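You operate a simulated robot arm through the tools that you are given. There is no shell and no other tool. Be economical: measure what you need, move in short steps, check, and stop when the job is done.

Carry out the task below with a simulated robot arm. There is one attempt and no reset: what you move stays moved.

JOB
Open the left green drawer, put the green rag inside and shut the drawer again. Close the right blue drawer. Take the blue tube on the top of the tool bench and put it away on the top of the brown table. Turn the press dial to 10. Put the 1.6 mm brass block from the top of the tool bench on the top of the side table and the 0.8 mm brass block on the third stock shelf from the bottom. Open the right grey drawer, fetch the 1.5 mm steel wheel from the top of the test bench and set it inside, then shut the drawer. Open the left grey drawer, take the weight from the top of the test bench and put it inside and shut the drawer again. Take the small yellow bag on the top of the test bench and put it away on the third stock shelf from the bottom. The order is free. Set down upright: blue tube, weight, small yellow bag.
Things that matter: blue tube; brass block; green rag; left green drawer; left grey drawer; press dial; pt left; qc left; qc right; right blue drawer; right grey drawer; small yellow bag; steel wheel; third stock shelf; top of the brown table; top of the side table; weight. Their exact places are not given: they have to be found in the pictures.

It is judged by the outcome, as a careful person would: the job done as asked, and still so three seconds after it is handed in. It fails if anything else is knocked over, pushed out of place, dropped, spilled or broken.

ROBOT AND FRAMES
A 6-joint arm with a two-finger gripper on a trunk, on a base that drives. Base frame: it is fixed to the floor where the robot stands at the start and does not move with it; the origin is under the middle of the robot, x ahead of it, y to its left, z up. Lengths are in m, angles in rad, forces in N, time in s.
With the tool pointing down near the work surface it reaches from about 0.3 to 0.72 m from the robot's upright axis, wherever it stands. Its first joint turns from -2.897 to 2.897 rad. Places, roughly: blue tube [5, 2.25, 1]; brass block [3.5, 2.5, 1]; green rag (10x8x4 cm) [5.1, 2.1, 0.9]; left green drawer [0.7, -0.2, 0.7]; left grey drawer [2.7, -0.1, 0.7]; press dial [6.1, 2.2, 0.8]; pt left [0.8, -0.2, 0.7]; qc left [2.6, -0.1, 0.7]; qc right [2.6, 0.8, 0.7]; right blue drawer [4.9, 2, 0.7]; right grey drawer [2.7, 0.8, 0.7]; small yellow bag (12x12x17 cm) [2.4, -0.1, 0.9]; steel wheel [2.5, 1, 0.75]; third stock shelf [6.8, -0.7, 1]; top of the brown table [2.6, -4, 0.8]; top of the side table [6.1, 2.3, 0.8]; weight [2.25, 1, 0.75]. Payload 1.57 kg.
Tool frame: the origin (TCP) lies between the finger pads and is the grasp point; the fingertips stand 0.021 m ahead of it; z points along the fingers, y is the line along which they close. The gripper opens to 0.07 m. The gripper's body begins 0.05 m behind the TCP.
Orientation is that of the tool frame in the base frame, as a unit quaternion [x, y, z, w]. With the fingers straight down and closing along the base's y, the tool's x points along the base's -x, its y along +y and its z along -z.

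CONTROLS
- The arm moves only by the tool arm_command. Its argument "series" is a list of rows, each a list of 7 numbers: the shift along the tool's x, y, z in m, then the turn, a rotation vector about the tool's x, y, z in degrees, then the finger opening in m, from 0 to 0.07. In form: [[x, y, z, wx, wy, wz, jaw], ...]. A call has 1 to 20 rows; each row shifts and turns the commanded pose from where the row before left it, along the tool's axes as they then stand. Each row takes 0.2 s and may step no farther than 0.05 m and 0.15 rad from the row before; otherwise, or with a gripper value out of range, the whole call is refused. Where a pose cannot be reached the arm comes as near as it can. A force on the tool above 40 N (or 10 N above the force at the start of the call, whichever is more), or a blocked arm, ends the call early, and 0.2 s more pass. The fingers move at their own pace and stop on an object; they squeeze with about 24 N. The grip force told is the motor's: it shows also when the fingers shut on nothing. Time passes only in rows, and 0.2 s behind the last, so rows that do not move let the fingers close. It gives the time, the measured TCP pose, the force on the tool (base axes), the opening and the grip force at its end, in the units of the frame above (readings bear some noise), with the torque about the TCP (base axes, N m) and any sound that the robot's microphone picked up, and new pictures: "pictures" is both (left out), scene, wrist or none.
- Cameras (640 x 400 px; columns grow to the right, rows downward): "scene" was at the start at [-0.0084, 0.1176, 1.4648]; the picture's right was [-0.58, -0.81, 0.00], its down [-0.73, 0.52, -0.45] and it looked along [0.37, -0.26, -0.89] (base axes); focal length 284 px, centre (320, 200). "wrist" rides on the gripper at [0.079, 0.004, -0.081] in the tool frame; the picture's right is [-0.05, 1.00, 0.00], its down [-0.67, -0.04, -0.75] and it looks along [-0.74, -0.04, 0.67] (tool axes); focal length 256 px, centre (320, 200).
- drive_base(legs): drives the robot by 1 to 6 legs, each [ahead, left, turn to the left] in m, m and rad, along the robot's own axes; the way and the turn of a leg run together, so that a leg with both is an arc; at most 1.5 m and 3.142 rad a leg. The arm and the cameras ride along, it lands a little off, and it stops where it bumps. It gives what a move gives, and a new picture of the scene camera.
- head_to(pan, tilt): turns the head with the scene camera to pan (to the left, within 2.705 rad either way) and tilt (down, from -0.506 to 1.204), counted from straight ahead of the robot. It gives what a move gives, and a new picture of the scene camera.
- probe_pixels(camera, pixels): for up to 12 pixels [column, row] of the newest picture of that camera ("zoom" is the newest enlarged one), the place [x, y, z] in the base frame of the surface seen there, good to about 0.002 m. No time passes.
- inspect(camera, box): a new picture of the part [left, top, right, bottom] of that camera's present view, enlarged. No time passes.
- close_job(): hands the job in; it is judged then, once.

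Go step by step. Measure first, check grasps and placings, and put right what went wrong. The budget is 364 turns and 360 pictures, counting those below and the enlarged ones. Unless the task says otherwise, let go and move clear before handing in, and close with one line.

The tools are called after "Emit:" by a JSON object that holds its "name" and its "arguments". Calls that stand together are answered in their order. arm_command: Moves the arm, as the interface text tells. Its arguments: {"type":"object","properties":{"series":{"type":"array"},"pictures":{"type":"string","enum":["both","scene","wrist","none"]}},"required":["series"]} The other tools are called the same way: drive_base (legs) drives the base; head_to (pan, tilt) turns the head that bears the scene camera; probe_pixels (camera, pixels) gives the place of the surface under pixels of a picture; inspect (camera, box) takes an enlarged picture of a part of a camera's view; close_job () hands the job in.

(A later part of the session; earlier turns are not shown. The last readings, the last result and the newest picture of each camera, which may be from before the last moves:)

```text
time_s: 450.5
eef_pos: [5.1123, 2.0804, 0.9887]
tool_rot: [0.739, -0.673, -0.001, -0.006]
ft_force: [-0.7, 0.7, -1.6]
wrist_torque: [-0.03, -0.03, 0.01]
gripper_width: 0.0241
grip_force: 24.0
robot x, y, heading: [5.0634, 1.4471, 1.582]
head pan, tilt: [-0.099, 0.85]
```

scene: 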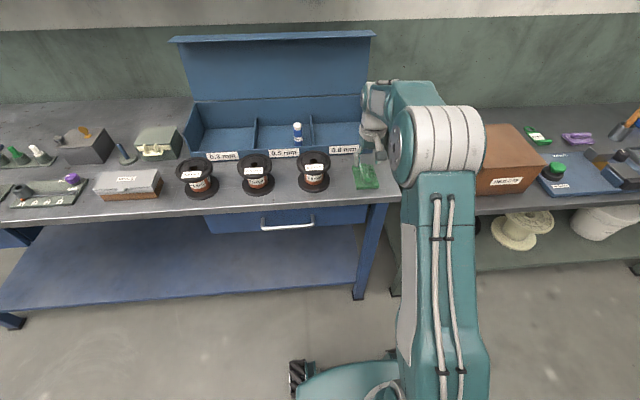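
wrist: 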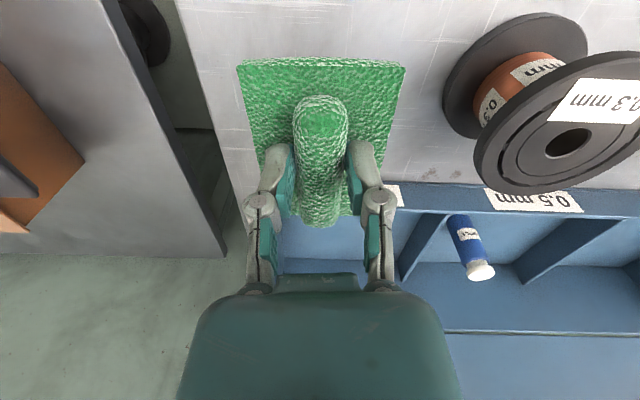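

Rag held. I retract, turn to face +x and drive backwards around to the packing bench.

Emit:
{"name": "arm_command", "arguments": {"series": [[0.04, 0, -0.025, 0, 0, 0, 0], [0.04, 0, -0.025, 0, 0, 0, 0], [0.04, 0, -0.025, 0, 0, 0, 0], [0.04, 0, -0.02, 0, 0, 0, 0]], "pictures": "none"}}

Emit:
{"name": "drive_base", "arguments": {"legs": [[0, 0, -1.58], [-1.4, 0.13, 0], [-1.4, 0, 0], [-1.3, 0.1, 0]]}}

Emit:
{"name": "head_to", "arguments": {"pan": -2.4, "tilt": 0.6}}

```text
time_s: 451.5
eef_pos: [5.1245, 1.9164, 1.0827]
tool_rot: [0.739, -0.673, -0.001, -0.007]
ft_force: [1.0, -0.1, -0.1]
wrist_torque: [-0.02, -0.01, -0.03]
gripper_width: 0.0235
grip_force: 23.6
robot x, y, heading: [5.0632, 1.448, 1.581]
head pan, tilt: [-0.099, 0.85]
```

```text
time_s: 475.1
eef_pos: [1.4402, 1.6261, 1.0825]
tool_rot: [-0.055, 0.998, -0.004, 0.006]
ft_force: [0.0, 1.0, -1.0]
wrist_torque: [0.0, -0.01, -0.02]
gripper_width: 0.0233
grip_force: 23.7
robot x, y, heading: [0.9677, 1.6742, 0.026]
head pan, tilt: [-0.099, 0.85]
```

scene: 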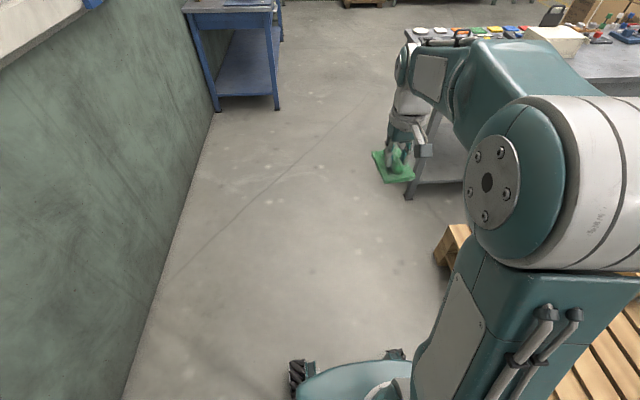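

```text
time_s: 477.2
eef_pos: [1.4395, 1.6252, 1.0818]
tool_rot: [-0.056, 0.998, -0.004, 0.006]
ft_force: [-0.5, -0.3, 0.1]
wrist_torque: [-0.01, 0.01, 0.01]
gripper_width: 0.0233
grip_force: 24.4
robot x, y, heading: [0.9659, 1.6738, 0.029]
head pan, tilt: [-2.4, 0.6]
```

scene: 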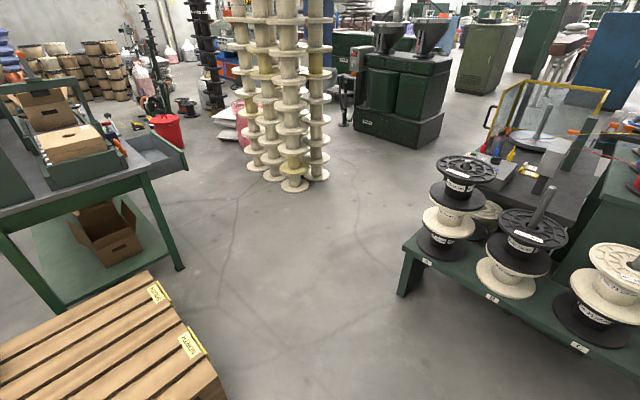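

Emit:
{"name": "probe_pixels", "arguments": {"camera": "scene", "pixels": [[400, 293], [590, 355], [445, 270], [215, 390], [180, 268], [290, 180], [325, 180], [265, 178]]}}

```text
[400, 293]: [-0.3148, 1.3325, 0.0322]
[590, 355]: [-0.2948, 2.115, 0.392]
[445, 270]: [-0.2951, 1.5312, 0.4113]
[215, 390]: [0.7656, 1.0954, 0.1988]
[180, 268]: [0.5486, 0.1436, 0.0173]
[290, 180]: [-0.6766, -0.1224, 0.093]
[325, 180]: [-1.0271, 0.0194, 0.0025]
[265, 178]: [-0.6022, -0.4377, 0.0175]
```

Emit:
{"name": "drive_base", "arguments": {"legs": [[-0.75, 0, -0.029], [0, -0.9, 0], [-0.36, 0, 0], [0, -0.7, 0]]}}

Emit:
{"name": "head_to", "arguments": {"pan": -0.3, "tilt": 1.0}}

```text
time_s: 490.8
eef_pos: [0.3249, 0.0389, 1.0827]
tool_rot: [-0.036, 0.999, -0.004, 0.006]
ft_force: [-0.3, -0.1, -0.6]
wrist_torque: [0.0, 0.01, 0.02]
gripper_width: 0.0229
grip_force: 24.0
robot x, y, heading: [-0.143, 0.1045, -0.008]
head pan, tilt: [-2.4, 0.6]
```

scene: 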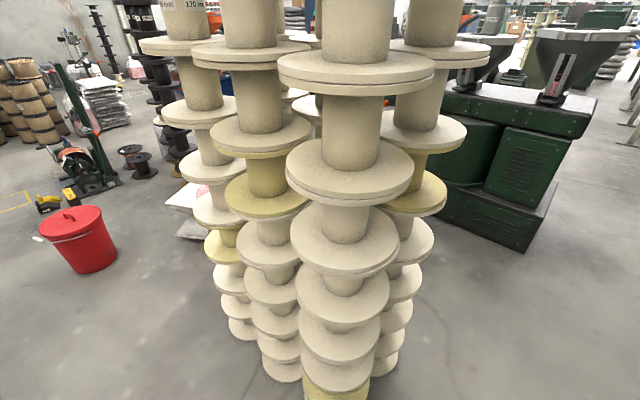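

```text
time_s: 492.8
eef_pos: [0.3268, 0.0376, 1.0818]
tool_rot: [-0.036, 0.999, -0.005, 0.005]
ft_force: [-0.3, -0.2, -1.0]
wrist_torque: [0.01, -0.02, 0.02]
gripper_width: 0.0231
grip_force: 23.7
robot x, y, heading: [-0.148, 0.109, -0.006]
head pan, tilt: [-0.3, 1.0]
```

scene: 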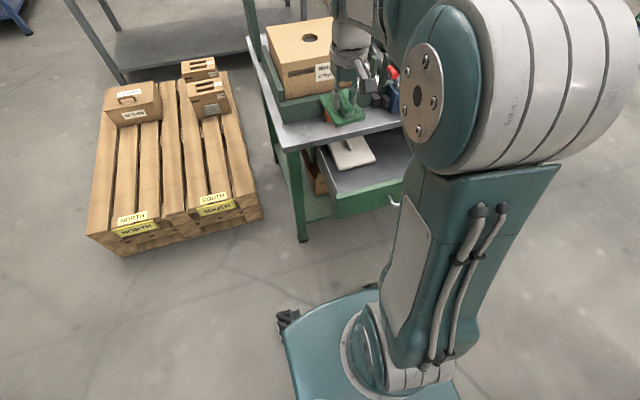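

Emit:
{"name": "drive_base", "arguments": {"legs": [[0, -0.13, 0]]}}

Emit:
{"name": "arm_command", "arguments": {"series": [[0, -0.045, 0, 0, 0, 0, 0], [0, -0.045, 0, 0, 0, 0, 0], [0, -0.045, 0, 0, 0, 0, 0], [0, -0.04, 0, 0, 0, 0, 0]]}}

```text
time_s: 494.1
eef_pos: [0.3249, -0.0885, 1.0822]
tool_rot: [-0.037, 0.999, -0.006, 0.005]
ft_force: [0.1, -0.2, -0.4]
wrist_torque: [-0.01, 0.0, 0.02]
gripper_width: 0.0232
grip_force: 23.6
robot x, y, heading: [-0.1467, -0.024, -0.016]
head pan, tilt: [-0.3, 1.0]
```

scene: 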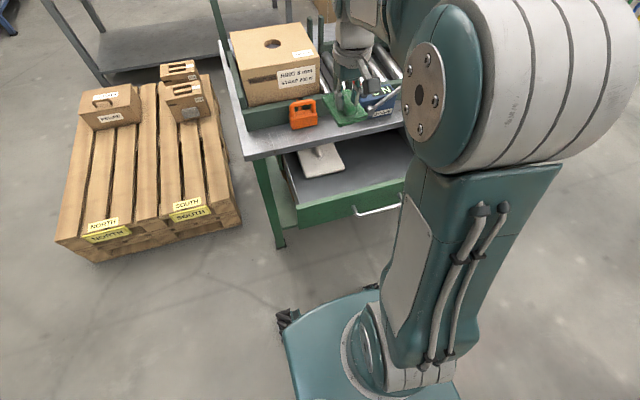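

```text
time_s: 495.1
eef_pos: [0.336, -0.2776, 1.0842]
tool_rot: [-0.035, 0.999, 0.001, 0.006]
ft_force: [0.5, -0.6, -1.5]
wrist_torque: [0.06, -0.01, 0.0]
gripper_width: 0.0233
grip_force: 24.1
robot x, y, heading: [-0.1481, -0.0255, -0.016]
head pan, tilt: [-0.3, 1.0]
```

scene: 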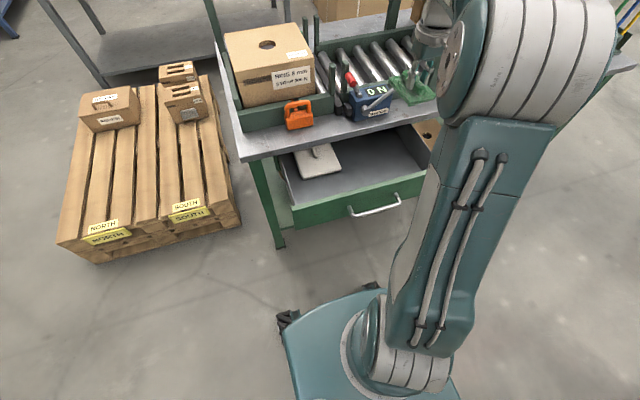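
wrist: 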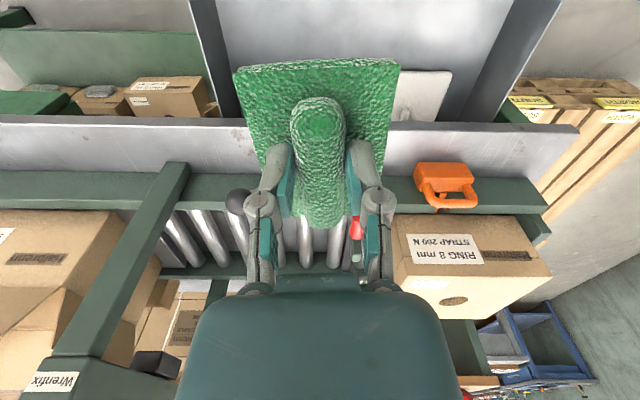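

Emit:
{"name": "probe_pixels", "arguments": {"camera": "scene", "pixels": [[365, 170], [390, 160], [330, 190], [415, 178], [415, 192], [345, 205], [410, 145], [340, 165], [310, 175], [375, 187], [375, 205]]}}

```text
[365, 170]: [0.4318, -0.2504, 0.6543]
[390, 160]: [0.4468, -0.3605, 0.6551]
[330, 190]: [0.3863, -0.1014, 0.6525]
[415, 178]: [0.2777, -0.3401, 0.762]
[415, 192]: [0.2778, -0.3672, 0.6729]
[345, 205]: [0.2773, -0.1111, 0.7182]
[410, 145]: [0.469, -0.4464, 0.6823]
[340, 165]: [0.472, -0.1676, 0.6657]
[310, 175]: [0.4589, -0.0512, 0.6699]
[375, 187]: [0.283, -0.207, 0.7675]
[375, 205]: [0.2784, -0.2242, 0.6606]
```

Emit:
{"name": "arm_command", "arguments": {"series": [[-0.0315, -0.0085, 0, 0, 0, 0, 0], [-0.0315, -0.0085, 0, 0, 0, 0, 0], [0, 0, 0.045, 0, 0, 0, 0], [0, 0, 0.045, 0, 0, 0, 0], [0, 0, 0.045, 0, 0, 0, 0], [0, 0, 0.045, 0, 0, 0, 0], [0, 0, 0.045, 0, 0, 0, 0]]}}

```text
time_s: 496.7
eef_pos: [0.4023, -0.2867, 0.8594]
tool_rot: [-0.037, 0.999, -0.001, 0.007]
ft_force: [-1.0, 0.0, -1.1]
wrist_torque: [0.02, 0.02, 0.01]
gripper_width: 0.0234
grip_force: 24.3
robot x, y, heading: [-0.1438, -0.0236, -0.008]
head pan, tilt: [-0.3, 1.0]
```

scene: 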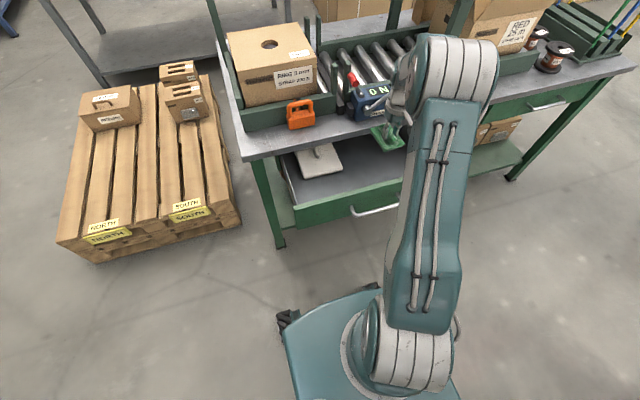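
wrist: 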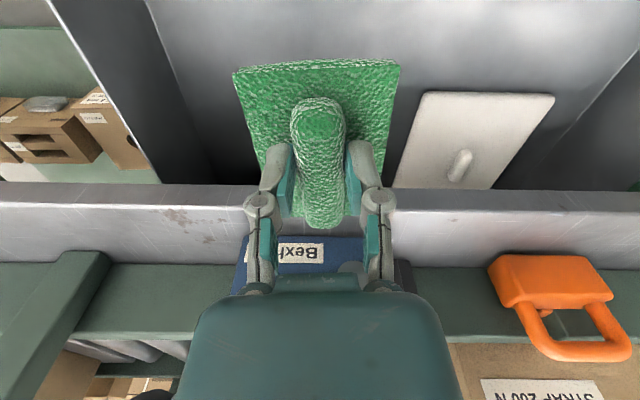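

Emit:
{"name": "arm_command", "arguments": {"series": [[0, 0, 0.04, 0, 0, 0, 0], [0, 0, 0.04, 0, 0, 0, 0], [0, 0, 0.04, 0, 0, 0, 0], [0, 0, 0.03, 0, 0, 0, 0], [0, 0, 0.008, 0, 0, 0, 0]], "pictures": "wrist"}}

```text
time_s: 497.9
eef_pos: [0.404, -0.2844, 0.6996]
tool_rot: [-0.037, 0.999, -0.001, 0.006]
ft_force: [-0.4, 0.0, -0.9]
wrist_torque: [0.01, -0.01, 0.0]
gripper_width: 0.023
grip_force: 23.9
robot x, y, heading: [-0.1484, -0.0243, -0.015]
head pan, tilt: [-0.3, 1.0]
```

wrist: 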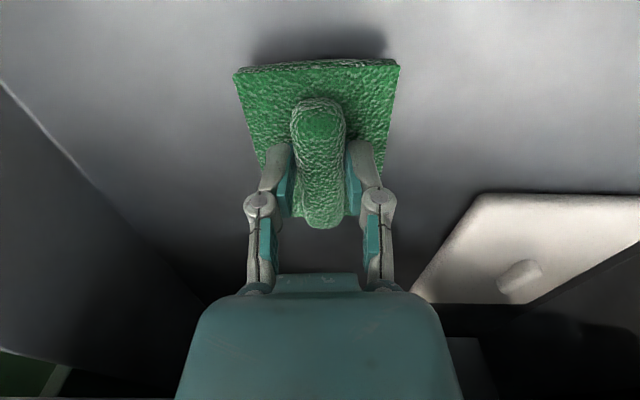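

Emit:
{"name": "arm_command", "arguments": {"series": [[0, 0, 0.003, 0, 0, 0, 0], [0, 0, 0.003, 0, 0, 0, 0]], "pictures": "none"}}

Emit:
{"name": "arm_command", "arguments": {"series": [[0, 0, 0.002, 0, 0, 0, 0], [0, 0, 0.001, 0, 0, 0, 0]], "pictures": "none"}}

```text
time_s: 498.5
eef_pos: [0.4048, -0.2856, 0.6938]
tool_rot: [-0.037, 0.999, -0.001, 0.006]
ft_force: [0.5, -1.4, -0.9]
wrist_torque: [0.03, 0.03, -0.03]
gripper_width: 0.0232
grip_force: 24.1
robot x, y, heading: [-0.1457, -0.0235, -0.008]
head pan, tilt: [-0.3, 1.0]
```

```text
time_s: 499.1
eef_pos: [0.4054, -0.2859, 0.6929]
tool_rot: [-0.037, 0.999, -0.003, 0.008]
ft_force: [-1.1, -0.6, 7.9]
wrist_torque: [0.28, -0.25, 0.0]
gripper_width: 0.023
grip_force: 24.2
robot x, y, heading: [-0.1452, -0.0227, -0.009]
head pan, tilt: [-0.3, 1.0]
```

Contact. Release, rise, and move in front of the drawer to push it shut.

Emit:
{"name": "arm_command", "arguments": {"series": [[0, 0, 0, 0, 0, 0, 0.045], [0, 0, 0, 0, 0, 0, 0.045], [0, 0, -0.03, 0, 0, 0, 0.045], [0, 0, -0.045, 0, 0, 0, 0.045], [0, 0, -0.045, 0, 0, 0, 0.045], [0, 0, -0.045, 0, 0, 0, 0.045], [0, 0, -0.045, 0, 0, 0, 0.045], [0, 0, -0.045, 0, 0, 0, 0.045], [0.04, 0.016, 0, 0, 0, 0, 0], [0.04, 0.016, 0, 0, 0, 0, 0], [0.04, 0.016, 0, 0, 0, 0, 0], [0.03, 0.016, 0, 0, 0, 0, 0]]}}

Emit:
{"name": "drive_base", "arguments": {"legs": [[-0.07, 0, 0]]}}

```text
time_s: 501.7
eef_pos: [0.2489, -0.2284, 0.9457]
tool_rot: [-0.037, 0.999, -0.003, 0.007]
ft_force: [0.0, 0.3, -0.1]
wrist_torque: [0.01, -0.01, -0.02]
gripper_width: 0.0
grip_force: 23.8
robot x, y, heading: [-0.1488, -0.0243, -0.012]
head pan, tilt: [-0.3, 1.0]
```

scene: 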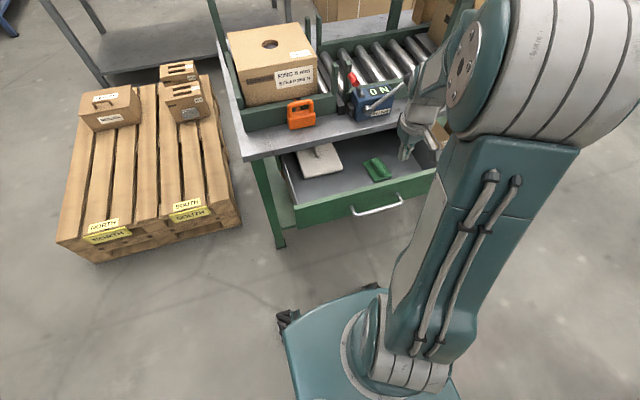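
wrist: 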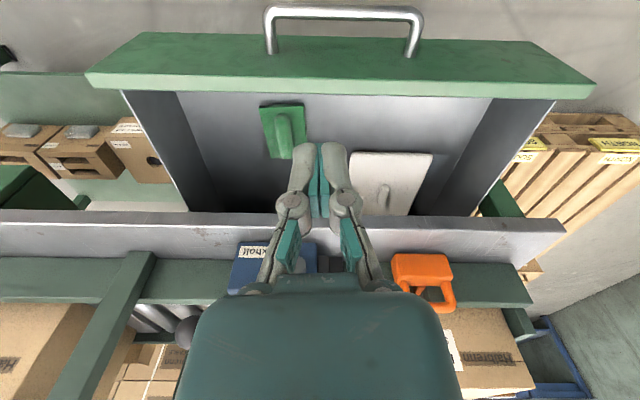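

```text
time_s: 502.7
eef_pos: [0.179, -0.2287, 0.9463]
tool_rot: [-0.037, 0.999, -0.003, 0.006]
ft_force: [-0.8, 0.2, 0.6]
wrist_torque: [0.02, -0.01, 0.0]
gripper_width: 0.0
grip_force: 24.1
robot x, y, heading: [-0.2137, -0.0214, -0.008]
head pan, tilt: [-0.3, 1.0]
```

scene: 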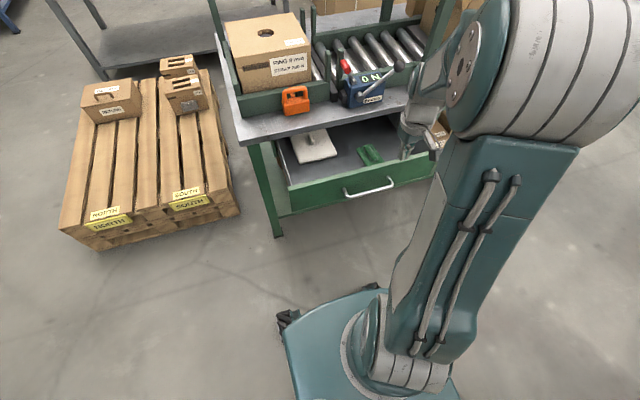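

Emit:
{"name": "arm_command", "arguments": {"series": [[0, 0.006, 0, 0, -6.2, 0, 0], [0, 0.006, 0, 0, -6.2, 0, 0], [0, 0.006, 0, 0, -6.2, 0, 0], [0, 0.006, 0, 0, -6.2, 0, 0], [0.0169, 0, 0.0362, 0, 0, 0, 0], [0.0169, 0, 0.0362, 0, 0, 0, 0], [0.0169, 0, 0.0362, 0, 0, 0, 0], [0.0169, 0, 0.0362, 0, 0, 0, 0], [0.0169, 0, 0.0362, 0, 0, 0, 0], [0.0158, 0, 0.034, 0, 0, 0, 0]], "pictures": "wrist"}}

```text
time_s: 504.9
eef_pos: [0.1807, -0.2084, 0.707]
tool_rot: [-0.037, 0.975, 0.01, 0.22]
ft_force: [-0.4, 0.2, -0.6]
wrist_torque: [0.01, 0.02, -0.02]
gripper_width: 0.0001
grip_force: 24.3
robot x, y, heading: [-0.218, -0.0204, -0.005]
head pan, tilt: [-0.3, 1.0]
```

wrist: 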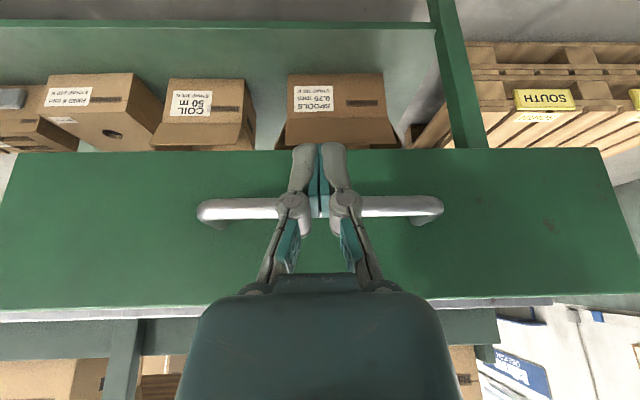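

Emit:
{"name": "arm_command", "arguments": {"series": [[-0.0362, 0, 0.0169, 0, 0, 0, 0], [-0.0127, 0, 0.0059, 0, 0, 0, 0], [-0.0127, 0, 0.0059, 0, 0, 0, 0], [-0.0127, 0, 0.0059, 0, 0, 0, 0], [-0.0127, 0, 0.0059, 0, 0, 0, 0], [-0.0127, 0, 0.0059, 0, 0, 0, 0], [-0.0127, 0, 0.0059, 0, 0, 0, 0], [-0.0127, 0, 0.0059, 0, 0, 0, 0], [-0.0127, 0, 0.0059, 0, 0, 0, 0], [-0.0127, 0, 0.0059, 0, 0, 0, 0], [-0.0127, 0, 0.0059, 0, 0, 0, 0], [-0.0127, 0, 0.0059, 0, 0, 0, 0], [-0.0127, 0, 0.0059, 0, 0, 0, 0], [-0.0127, 0, 0.0059, 0, 0, 0, 0], [-0.0127, 0, 0.0059, 0, 0, 0, 0], [-0.0127, 0, 0.0059, 0, 0, 0, 0], [-0.0127, 0, 0.0059, 0, 0, 0, 0], [-0.0127, 0, 0.0059, 0, 0, 0, 0]], "pictures": "wrist"}}

```text
time_s: 508.7
eef_pos: [0.457, -0.1864, 0.7116]
tool_rot: [-0.037, 0.974, 0.006, 0.221]
ft_force: [0.5, 0.7, 0.5]
wrist_torque: [-0.02, 0.0, 0.02]
gripper_width: 0.0002
grip_force: 23.1
robot x, y, heading: [-0.2187, -0.0218, -0.009]
head pan, tilt: [-0.3, 1.0]
```

wrist: 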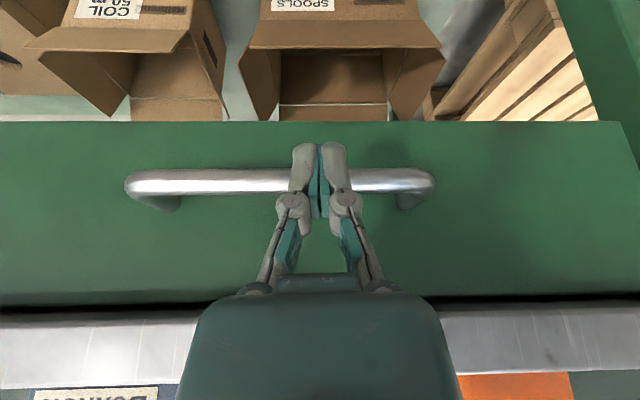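

Emit:
{"name": "arm_command", "arguments": {"series": [[-0.0045, 0, 0.0021, 0, 0, 0, 0], [-0.0045, 0, 0.0021, 0, 0, 0, 0], [-0.0036, 0, 0.0017, 0, 0, 0, 0], [-0.0036, 0, 0.0017, 0, 0, 0, 0], [-0.0036, 0, 0.0017, 0, 0, 0, 0]], "pictures": "wrist"}}

Emit:
{"name": "probe_pixels", "arguments": {"camera": "wrist", "pixels": [[60, 250], [550, 240], [220, 185]]}}

```text
time_s: 509.4
eef_pos: [0.4614, -0.1856, 0.7071]
tool_rot: [-0.035, 0.976, 0.009, 0.214]
ft_force: [-1.3, -0.5, -0.8]
wrist_torque: [0.04, 0.05, -0.03]
gripper_width: 0.0
grip_force: 24.4
robot x, y, heading: [-0.2184, -0.0211, -0.011]
head pan, tilt: [-0.3, 1.0]
stopped in row 3: the force on the tool passed its limit at 44 N (the readings are from after the stop); the commanded pose is now the measured one
```

wrist: 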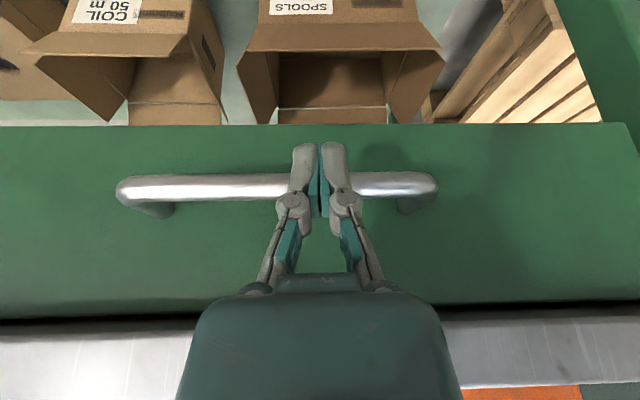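

```text
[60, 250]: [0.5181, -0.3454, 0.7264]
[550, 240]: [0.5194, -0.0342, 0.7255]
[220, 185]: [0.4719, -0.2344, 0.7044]
```

Green drawer shut with the rag inside. Retreat and drive back to the tool bench for the tube.

Emit:
{"name": "arm_command", "arguments": {"series": [[0.0362, 0, -0.0169, 0, 0, 0, 0], [0.0362, 0, -0.0169, 0, 0, 0, 0], [0.0362, 0, -0.0169, 0, 0, 0, 0], [0.0362, 0, -0.0169, 0, 0, 0, 0], [0.0362, 0, -0.0169, 0, 0, 0, 0], [0.0362, 0, -0.0169, 0, 0, 0, 0], [-0.0164, 0, -0.0364, 0, 0, 0, 0.05], [-0.0164, 0, -0.0364, 0, 0, 0, 0.05], [-0.0164, 0, -0.0364, 0, 0, 0, 0.05], [-0.0164, 0, -0.0364, 0, 0, 0, 0.05], [-0.0164, 0, -0.0364, 0, 0, 0, 0.05], [-0.0164, 0, -0.0364, 0, 0, 0, 0.05], [-0.0164, 0, -0.0364, 0, 0, 0, 0.05], [-0.0164, 0, -0.0364, 0, 0, 0, 0.05], [0, 0, 0, 0, 6.2, 0, 0.05], [0, 0, 0, 0, 6.2, 0, 0.05], [0, 0, 0, 0, 6.2, 0, 0.05], [0, 0, 0, 0, 6.2, 0, 0.05]], "pictures": "none"}}

Emit:
{"name": "drive_base", "arguments": {"legs": [[0, 0.75, 0.01], [0.42, 0, 0], [0, 0.93, 0], [1.45, 0, 0], [1.45, 0, 0]]}}

```text
time_s: 513.2
eef_pos: [0.2206, -0.2037, 1.0268]
tool_rot: [-0.036, 0.999, 0.001, -0.001]
ft_force: [-0.3, 0.4, 0.5]
wrist_torque: [-0.04, -0.01, 0.01]
gripper_width: 0.05
grip_force: 0.0
robot x, y, heading: [-0.2219, -0.0204, -0.013]
head pan, tilt: [-0.3, 1.0]
```

```text
time_s: 537.4
eef_pos: [3.5338, 1.5685, 1.0286]
tool_rot: [-0.071, 0.997, 0.0, 0.0]
ft_force: [0.1, 0.8, -0.4]
wrist_torque: [0.0, 0.05, -0.02]
gripper_width: 0.0499
grip_force: 0.0
robot x, y, heading: [3.0807, 1.7181, 0.064]
head pan, tilt: [-0.3, 1.0]
```

scene: 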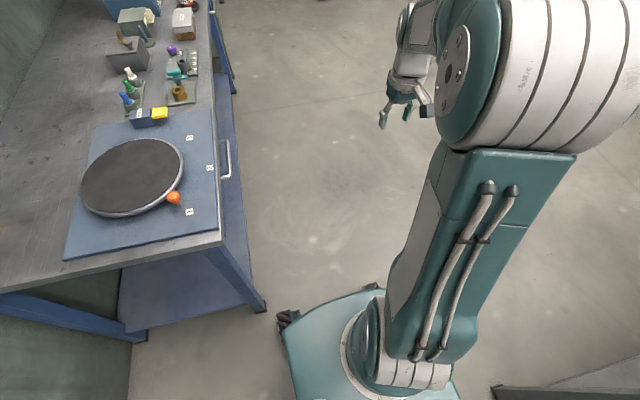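

Emit:
{"name": "drive_base", "arguments": {"legs": [[0.1, -0.33, -0.064], [1.4, 0, 0], [0.2, 0, 0], [0, 0, 1.571], [0.15, 0, 0]]}}

Emit:
{"name": "head_to", "arguments": {"pan": 0.0, "tilt": 0.8}}

Emit:
{"name": "inspect", "arguments": {"camera": "wrist", "box": [0, 0, 640, 400]}}

```text
time_s: 552.2
eef_pos: [4.9794, 1.99, 1.0279]
tool_rot: [0.736, -0.677, -0.001, 0.0]
ft_force: [-0.3, 0.4, 0.5]
wrist_torque: [0.02, -0.03, -0.02]
gripper_width: 0.0502
grip_force: 0.0
robot x, y, heading: [4.8018, 1.5544, 1.57]
head pan, tilt: [-0.3, 1.0]
```

scene: 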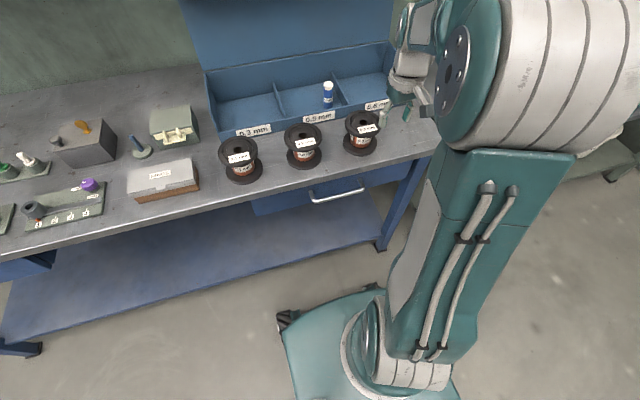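

```text
time_s: 553.0
eef_pos: [4.98, 1.9909, 1.0294]
tool_rot: [0.736, -0.677, -0.001, 0.001]
ft_force: [-0.5, -0.3, -0.3]
wrist_torque: [-0.01, 0.02, -0.04]
gripper_width: 0.0502
grip_force: 0.0
robot x, y, heading: [4.7979, 1.5527, 1.57]
head pan, tilt: [0.0, 0.799]
```

scene: 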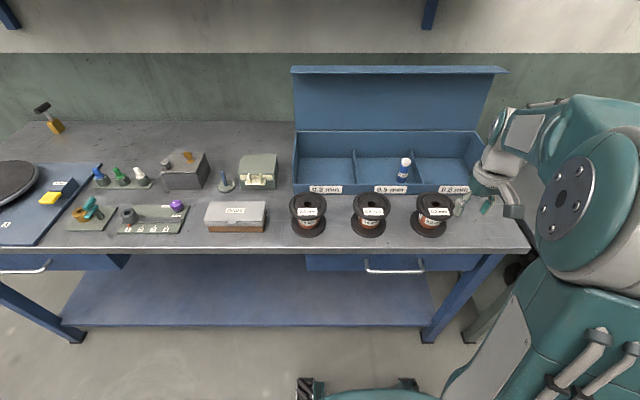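

```text
1.00 times, centred on (320, 200) of wrist (not enlarged: the box is as wide or as high as the picture)
```

zoom: 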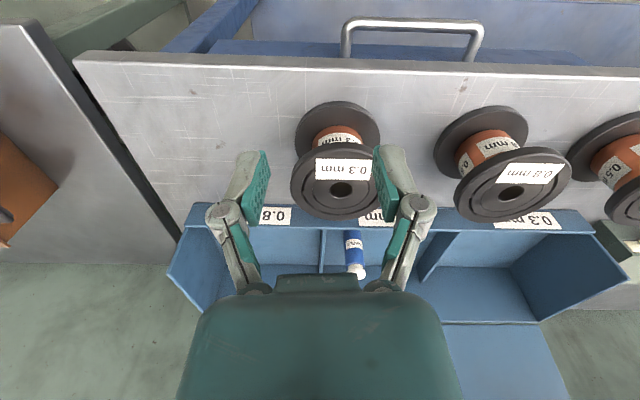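

Emit:
{"name": "inspect", "arguments": {"camera": "scene", "box": [360, 140, 456, 210]}}

Emit:
{"name": "probe_pixels", "arguments": {"camera": "zoom", "pixels": [[300, 125], [300, 150], [285, 190], [315, 190], [330, 268], [300, 260], [350, 130], [350, 250], [300, 225], [262, 225]]}}

```text
5.71 times, centred on (408, 175) of scene
```

zoom: 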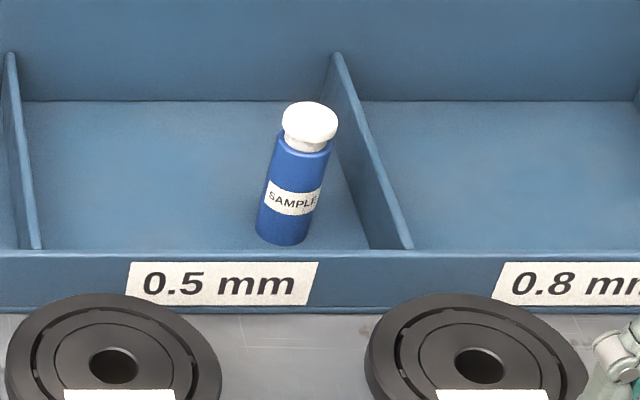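

```text
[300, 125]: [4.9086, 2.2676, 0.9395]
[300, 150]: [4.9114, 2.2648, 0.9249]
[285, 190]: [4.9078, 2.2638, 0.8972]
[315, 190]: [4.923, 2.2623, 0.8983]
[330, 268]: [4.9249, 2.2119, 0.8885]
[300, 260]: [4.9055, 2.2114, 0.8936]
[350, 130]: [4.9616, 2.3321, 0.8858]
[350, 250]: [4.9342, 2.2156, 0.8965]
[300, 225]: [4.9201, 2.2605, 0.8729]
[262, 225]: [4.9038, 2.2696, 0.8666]
```

Emit:
{"name": "arm_command", "arguments": {"series": [[0, 0, 0, 0, 0, 4.9, 0.05], [-0.047, 0.011, 0, 0, 0, 0, 0.05], [-0.047, 0.011, 0, 0, 0, 0, 0.05], [-0.047, 0.011, 0, 0, 0, 0, 0.05], [-0.047, 0.011, 0, 0, 0, 0, 0.05], [-0.047, 0.011, 0, 0, 0, 0, 0.05], [-0.047, 0.011, 0, 0, 0, 0, 0.05]]}}

```text
time_s: 554.6
eef_pos: [4.9147, 2.2558, 1.0306]
tool_rot: [-0.706, 0.709, 0.001, 0.0]
ft_force: [-0.3, -1.0, 3.5]
wrist_torque: [0.03, 0.0, 0.0]
gripper_width: 0.05
grip_force: 0.1
out of reach, approached as far as the arm can: row 7
robot x, y, heading: [4.8025, 1.5541, 1.573]
head pan, tilt: [0.0, 0.799]
```

scene: 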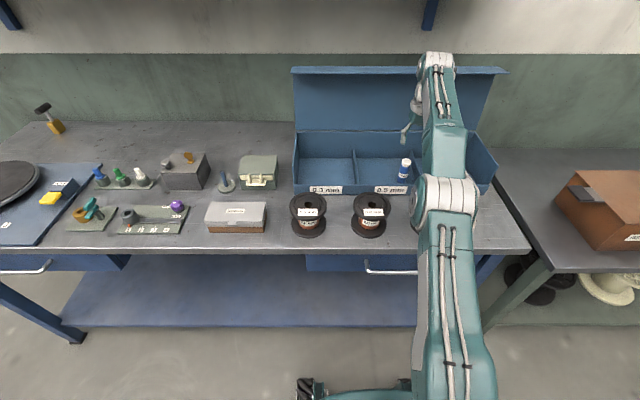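
wrist: 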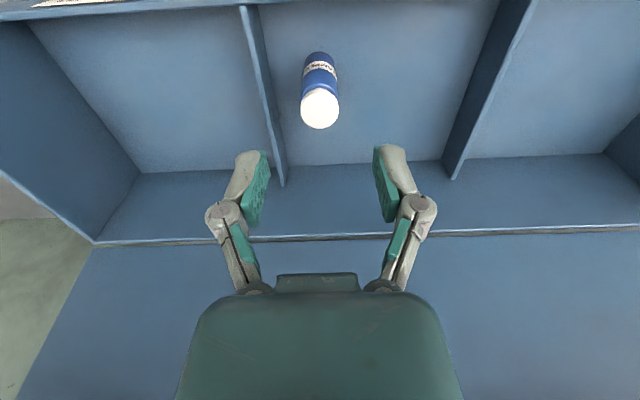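

Emit:
{"name": "arm_command", "arguments": {"series": [[0.035, 0, 0, 0, 0, 0, 0.05]], "pictures": "none"}}

Emit:
{"name": "drive_base", "arguments": {"legs": [[0.06, 0, 0]]}}

Emit:
{"name": "arm_command", "arguments": {"series": [[0, 0, 0.02, 0, 0, 0, 0.05]], "pictures": "wrist"}}

```text
time_s: 555.0
eef_pos: [4.9137, 2.2228, 1.0241]
tool_rot: [-0.706, 0.708, 0.0, -0.002]
ft_force: [0.0, 1.0, -1.7]
wrist_torque: [-0.02, 0.0, -0.01]
gripper_width: 0.0499
grip_force: 0.0
robot x, y, heading: [4.8067, 1.5502, 1.569]
head pan, tilt: [0.0, 0.799]
```

```text
time_s: 556.0
eef_pos: [4.9138, 2.282, 1.0266]
tool_rot: [-0.706, 0.708, 0.0, -0.001]
ft_force: [0.6, 0.2, -0.3]
wrist_torque: [-0.02, 0.03, 0.01]
gripper_width: 0.05
grip_force: 0.1
robot x, y, heading: [4.8032, 1.6108, 1.566]
head pan, tilt: [0.0, 0.799]
```

scene: 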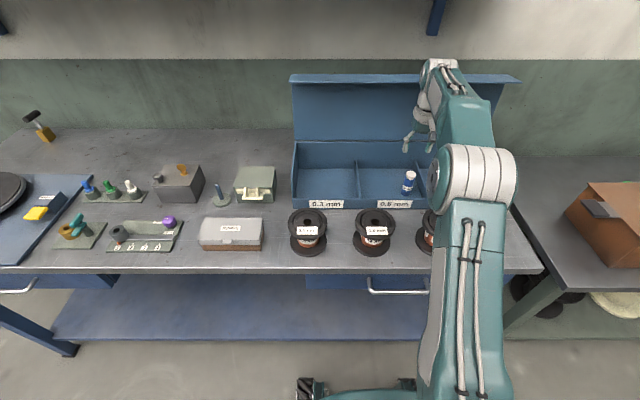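

```text
time_s: 556.4
eef_pos: [4.9144, 2.2819, 1.0068]
tool_rot: [-0.707, 0.708, 0.001, -0.002]
ft_force: [1.1, -0.5, -0.2]
wrist_torque: [-0.02, 0.01, 0.02]
gripper_width: 0.0499
grip_force: 0.1
robot x, y, heading: [4.8001, 1.6107, 1.571]
head pan, tilt: [0.0, 0.799]
```

wrist: 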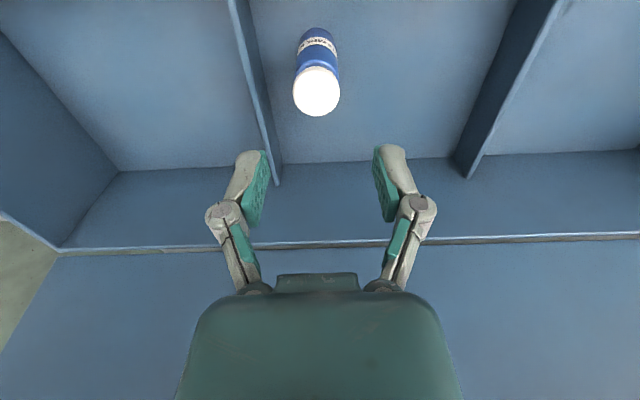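

Emit:
{"name": "probe_pixels", "arguments": {"camera": "wrist", "pixels": [[316, 90], [297, 90], [337, 90], [316, 72], [316, 110], [270, 170]]}}

```text
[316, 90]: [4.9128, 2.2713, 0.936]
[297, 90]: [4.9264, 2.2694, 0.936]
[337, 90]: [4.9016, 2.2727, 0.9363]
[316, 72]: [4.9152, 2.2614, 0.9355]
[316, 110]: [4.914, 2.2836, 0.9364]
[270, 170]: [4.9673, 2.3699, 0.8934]
```

Emit:
{"name": "arm_command", "arguments": {"series": [[0.0095, 0, 0.03, 0, 0, 0, 0.05], [0, 0, 0.04, 0, 0, 0, 0.05], [0, 0, 0.021, 0, 0, 0, 0.05], [0, 0, 0, 0, 0, 0, 0], [0, 0, 0, 0, 0, 0, 0]], "pictures": "wrist"}}

```text
time_s: 557.6
eef_pos: [4.9141, 2.2711, 0.9168]
tool_rot: [-0.707, 0.708, 0.001, 0.0]
ft_force: [0.7, -1.5, 4.2]
wrist_torque: [-0.05, -0.01, -0.03]
gripper_width: 0.0288
grip_force: 24.6
robot x, y, heading: [4.8018, 1.6147, 1.57]
head pan, tilt: [0.0, 0.799]
```

wrist: 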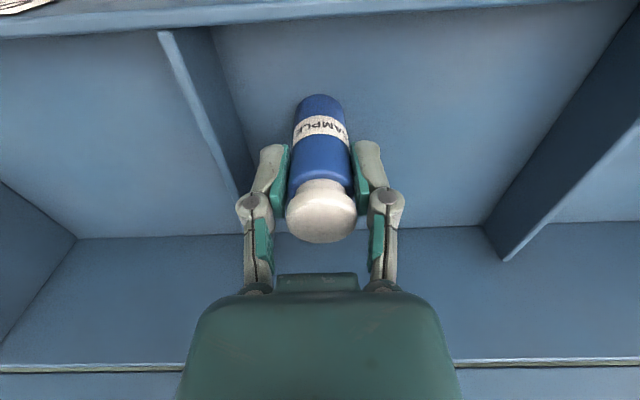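

Tube gripped. Lift and back away.

Emit:
{"name": "arm_command", "arguments": {"series": [[0, 0, -0.02, 0, 0, 0, 0], [0, 0, -0.04, 0, 0, 0, 0], [0, 0, -0.04, 0, 0, 0, 0], [0.02, 0, -0.03, 0, 0, 0, 0], [0.04, 0, 0, 0, 0, 0, 0], [0.04, 0, 0, 0, 0, 0, 0], [0.04, 0, 0, 0, 0, 0, 0]], "pictures": "wrist"}}

Emit:
{"name": "drive_base", "arguments": {"legs": [[-0.6, 0, 0]]}}

Emit:
{"name": "head_to", "arguments": {"pan": -2.6, "tilt": 0.25}}

Emit:
{"name": "head_to", "arguments": {"pan": 2.5, "tilt": 0.25}}

```text
time_s: 559.2
eef_pos: [4.9136, 2.1296, 1.0437]
tool_rot: [-0.707, 0.708, 0.001, -0.001]
ft_force: [-0.9, 0.0, -1.0]
wrist_torque: [-0.04, 0.0, -0.02]
gripper_width: 0.0291
grip_force: 24.3
robot x, y, heading: [4.8, 1.6122, 1.573]
head pan, tilt: [0.0, 0.799]
```

wrist: 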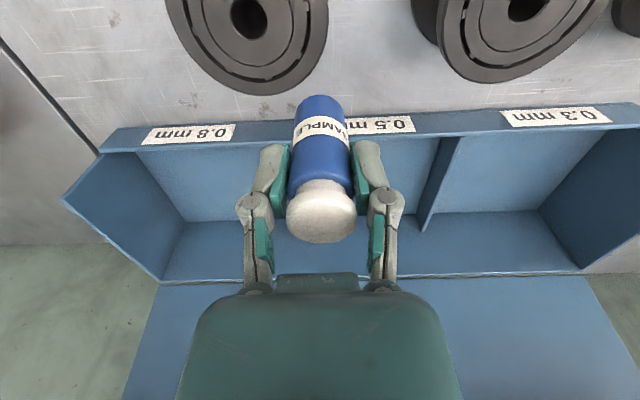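

```text
time_s: 562.6
eef_pos: [4.9145, 1.5256, 1.0448]
tool_rot: [-0.706, 0.708, 0.001, 0.0]
ft_force: [0.1, 0.2, -1.9]
wrist_torque: [-0.02, -0.04, 0.03]
gripper_width: 0.0291
grip_force: 24.0
robot x, y, heading: [4.8035, 1.0063, 1.57]
head pan, tilt: [0.0, 0.799]
```

scene: 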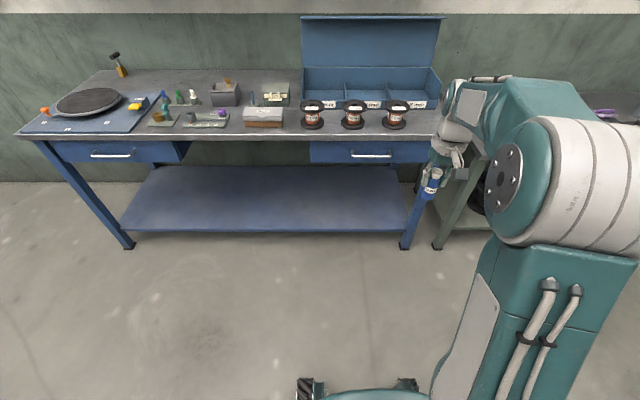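

```text
time_s: 564.9
eef_pos: [4.9149, 1.5252, 1.0449]
tool_rot: [-0.706, 0.708, 0.0, -0.001]
ft_force: [0.0, 0.8, -1.8]
wrist_torque: [-0.01, 0.0, 0.0]
gripper_width: 0.0287
grip_force: 24.6
robot x, y, heading: [4.8041, 1.0107, 1.57]
head pan, tilt: [-2.601, 0.25]
```

scene: 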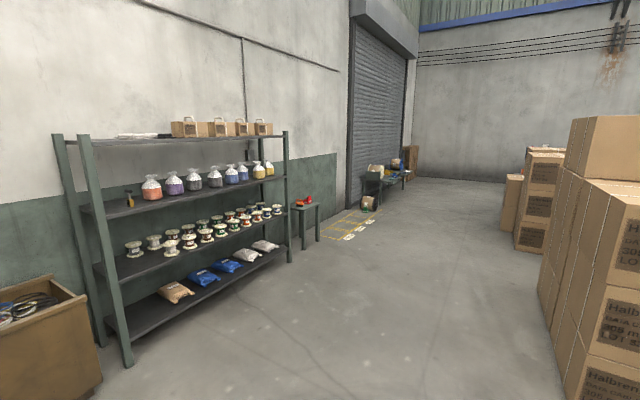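

```text
time_s: 568.9
eef_pos: [4.9151, 1.5256, 1.0447]
tool_rot: [-0.706, 0.708, 0.001, -0.001]
ft_force: [-0.4, -0.3, -0.6]
wrist_torque: [0.0, 0.01, 0.02]
gripper_width: 0.0287
grip_force: 23.8
robot x, y, heading: [4.8017, 1.0096, 1.572]
head pan, tilt: [2.499, 0.25]
```

scene: 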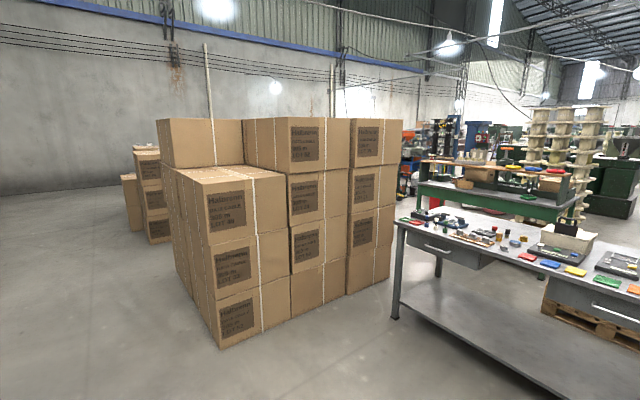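

Emit:
{"name": "drive_base", "arguments": {"legs": [[0, 0, -1.571], [0.5, 0, 0], [0, 0, -1.571], [1.4, 0, 0], [1.3, 0, 0]]}}

Emit:
{"name": "head_to", "arguments": {"pan": -0.5, "tilt": 0.3}}

```text
time_s: 592.2
eef_pos: [5.068, -2.1979, 1.045]
tool_rot: [0.716, 0.698, 0.001, 0.001]
ft_force: [0.1, -0.4, -0.2]
wrist_torque: [-0.03, 0.01, 0.0]
gripper_width: 0.0287
grip_force: 24.1
robot x, y, heading: [5.1887, -1.6848, -1.597]
head pan, tilt: [2.499, 0.25]
```

scene: 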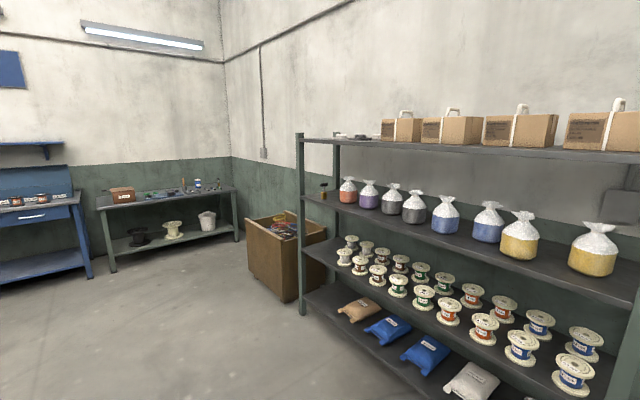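

```text
time_s: 594.8
eef_pos: [5.0664, -2.1978, 1.045]
tool_rot: [0.716, 0.698, 0.001, 0.001]
ft_force: [0.3, -0.6, -0.7]
wrist_torque: [0.02, 0.01, 0.0]
gripper_width: 0.0289
grip_force: 24.2
robot x, y, heading: [5.1906, -1.6835, -1.592]
head pan, tilt: [-0.499, 0.3]
```

scene: 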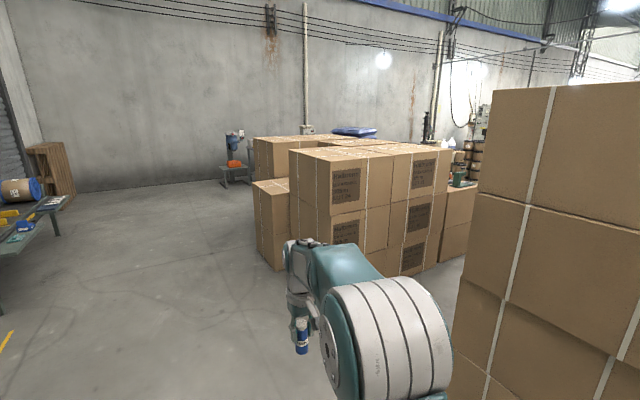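

Emit:
{"name": "probe_pixels", "arguments": {"camera": "scene", "pixels": [[255, 235], [272, 268], [330, 240], [400, 270], [440, 255], [465, 350], [470, 260], [465, 220], [460, 178], [600, 300], [475, 200]]}}

Emit:
{"name": "inspect", "arguments": {"camera": "scene", "box": [380, 100, 520, 290]}}

```text
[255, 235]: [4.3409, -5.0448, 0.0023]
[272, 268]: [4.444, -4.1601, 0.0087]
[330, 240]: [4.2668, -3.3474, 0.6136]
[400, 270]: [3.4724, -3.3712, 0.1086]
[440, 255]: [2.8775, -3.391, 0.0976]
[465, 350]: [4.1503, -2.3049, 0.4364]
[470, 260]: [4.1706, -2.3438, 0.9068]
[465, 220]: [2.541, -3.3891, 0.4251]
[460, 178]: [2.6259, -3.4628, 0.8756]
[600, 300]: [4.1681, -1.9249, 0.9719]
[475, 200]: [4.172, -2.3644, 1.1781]
```

```text
2.11 times, centred on (450, 195) of scene
```

zoom: 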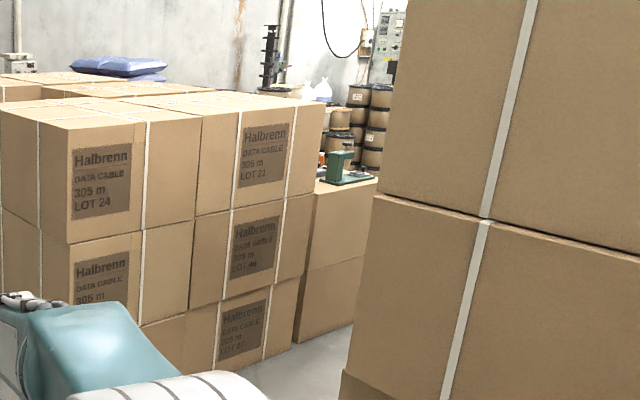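

Emit:
{"name": "drive_base", "arguments": {"legs": [[1.17, 0, 0.02], [0, 0, -1.571]]}}

Emit:
{"name": "head_to", "arguments": {"pan": 0.1, "tilt": 0.3}}

```text
time_s: 604.6
eef_pos: [4.6689, -2.7038, 1.0443]
tool_rot: [1.0, -0.025, 0.0, 0.001]
ft_force: [0.0, -1.2, -0.5]
wrist_torque: [-0.02, -0.01, -0.01]
gripper_width: 0.0289
grip_force: 24.0
robot x, y, heading: [5.1788, -2.8452, 3.096]
head pan, tilt: [-0.499, 0.3]
```

scene: 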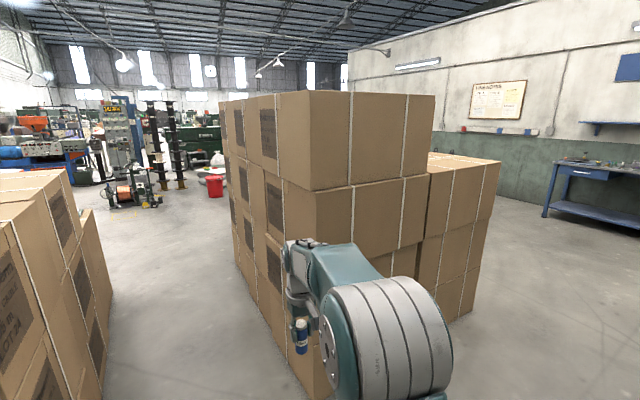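

```text
time_s: 605.6
eef_pos: [4.6694, -2.7032, 1.0462]
tool_rot: [1.0, -0.026, -0.001, 0.001]
ft_force: [-0.6, 0.3, -1.0]
wrist_torque: [0.03, 0.01, 0.03]
gripper_width: 0.0291
grip_force: 24.0
robot x, y, heading: [5.1794, -2.8398, 3.09]
head pan, tilt: [0.099, 0.3]
```

scene: 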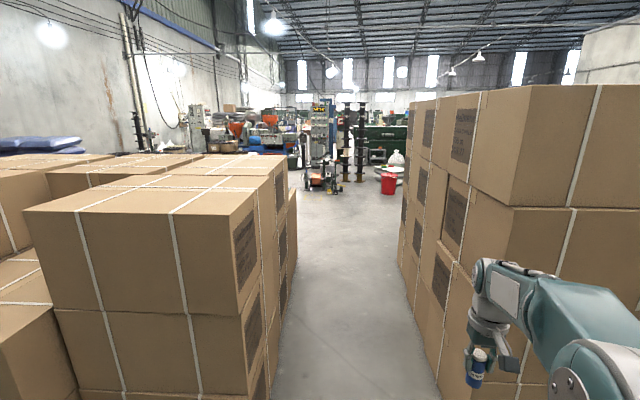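

Emit:
{"name": "drive_base", "arguments": {"legs": [[0.3, 0.08, 0.048], [0.6, 0, 0]]}}

Emit:
{"name": "probe_pixels", "arguments": {"camera": "scene", "pixels": [[290, 250], [400, 250], [440, 330], [240, 330]]}}

```text
time_s: 610.7
eef_pos: [3.7725, -2.8076, 1.0454]
tool_rot: [1.0, 0.002, -0.002, 0.001]
ft_force: [1.0, 0.2, -0.7]
wrist_torque: [0.01, 0.0, -0.02]
gripper_width: 0.029
grip_force: 24.0
robot x, y, heading: [4.2898, -2.9137, -3.134]
head pan, tilt: [0.099, 0.3]
```

scene: 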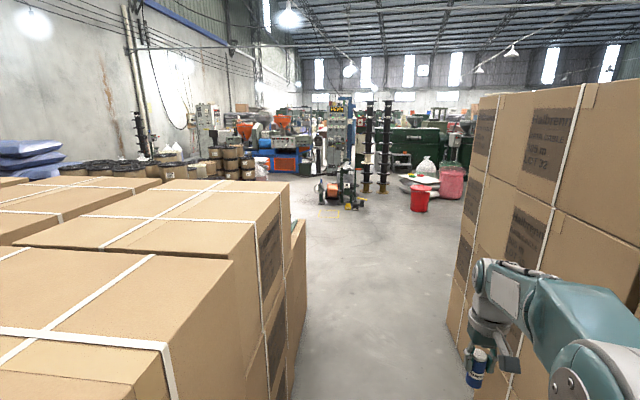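

```text
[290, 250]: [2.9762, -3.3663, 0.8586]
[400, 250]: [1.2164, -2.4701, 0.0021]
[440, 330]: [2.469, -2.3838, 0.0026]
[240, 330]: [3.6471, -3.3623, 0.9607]
```

Emit:
{"name": "drive_base", "arguments": {"legs": [[1.2, 0, 0], [0.9, 0, 0]]}}

Emit:
{"name": "head_to", "arguments": {"pan": 1.5, "tilt": 0.5}}

```text
time_s: 621.1
eef_pos: [1.672, -2.8512, 1.046]
tool_rot: [1.0, 0.015, -0.001, 0.001]
ft_force: [-0.1, -0.3, -0.7]
wrist_torque: [0.03, 0.0, 0.02]
gripper_width: 0.029
grip_force: 24.0
robot x, y, heading: [2.1913, -2.9485, -3.111]
head pan, tilt: [0.099, 0.3]
```

scene: 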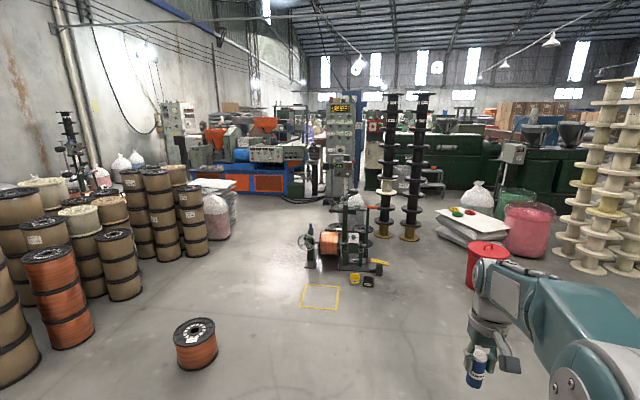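

```text
time_s: 622.6
eef_pos: [1.672, -2.8511, 1.0453]
tool_rot: [1.0, 0.015, -0.002, 0.002]
ft_force: [-0.5, -0.1, -1.5]
wrist_torque: [0.01, 0.0, 0.02]
gripper_width: 0.029
grip_force: 23.7
robot x, y, heading: [2.1944, -2.9471, -3.112]
head pan, tilt: [1.499, 0.499]
```

scene: 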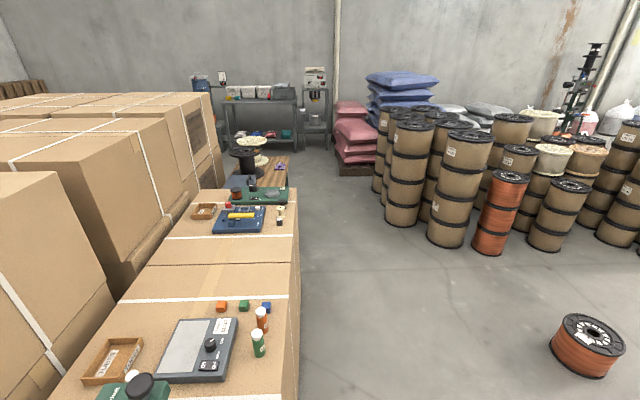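

Emit:
{"name": "probe_pixels", "arguments": {"camera": "scene", "pixels": [[270, 178], [240, 222], [205, 260], [180, 300], [280, 230], [285, 260], [300, 260], [240, 290], [258, 318], [258, 345]]}}

Emit:
{"name": "inspect", "arguments": {"camera": "scene", "box": [60, 120, 320, 400]}}

```text
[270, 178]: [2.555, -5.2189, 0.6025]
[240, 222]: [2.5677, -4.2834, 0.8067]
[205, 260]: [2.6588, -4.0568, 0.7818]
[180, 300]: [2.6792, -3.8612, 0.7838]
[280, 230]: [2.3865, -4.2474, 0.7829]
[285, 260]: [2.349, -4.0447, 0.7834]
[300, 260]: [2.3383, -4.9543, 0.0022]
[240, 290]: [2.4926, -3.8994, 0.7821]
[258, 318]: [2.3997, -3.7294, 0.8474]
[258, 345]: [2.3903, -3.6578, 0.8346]
```

```text
1.43 times, centred on (190, 260) of scene
```

zoom: 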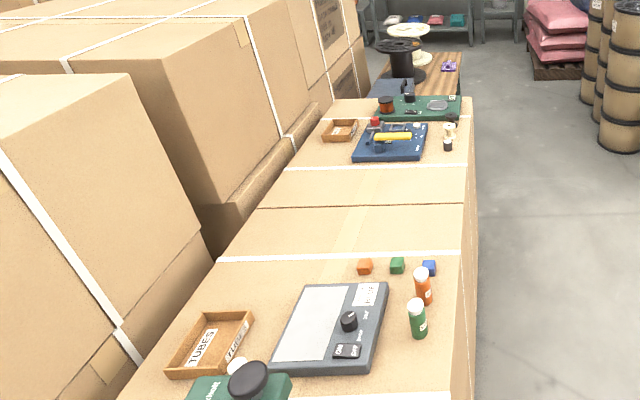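

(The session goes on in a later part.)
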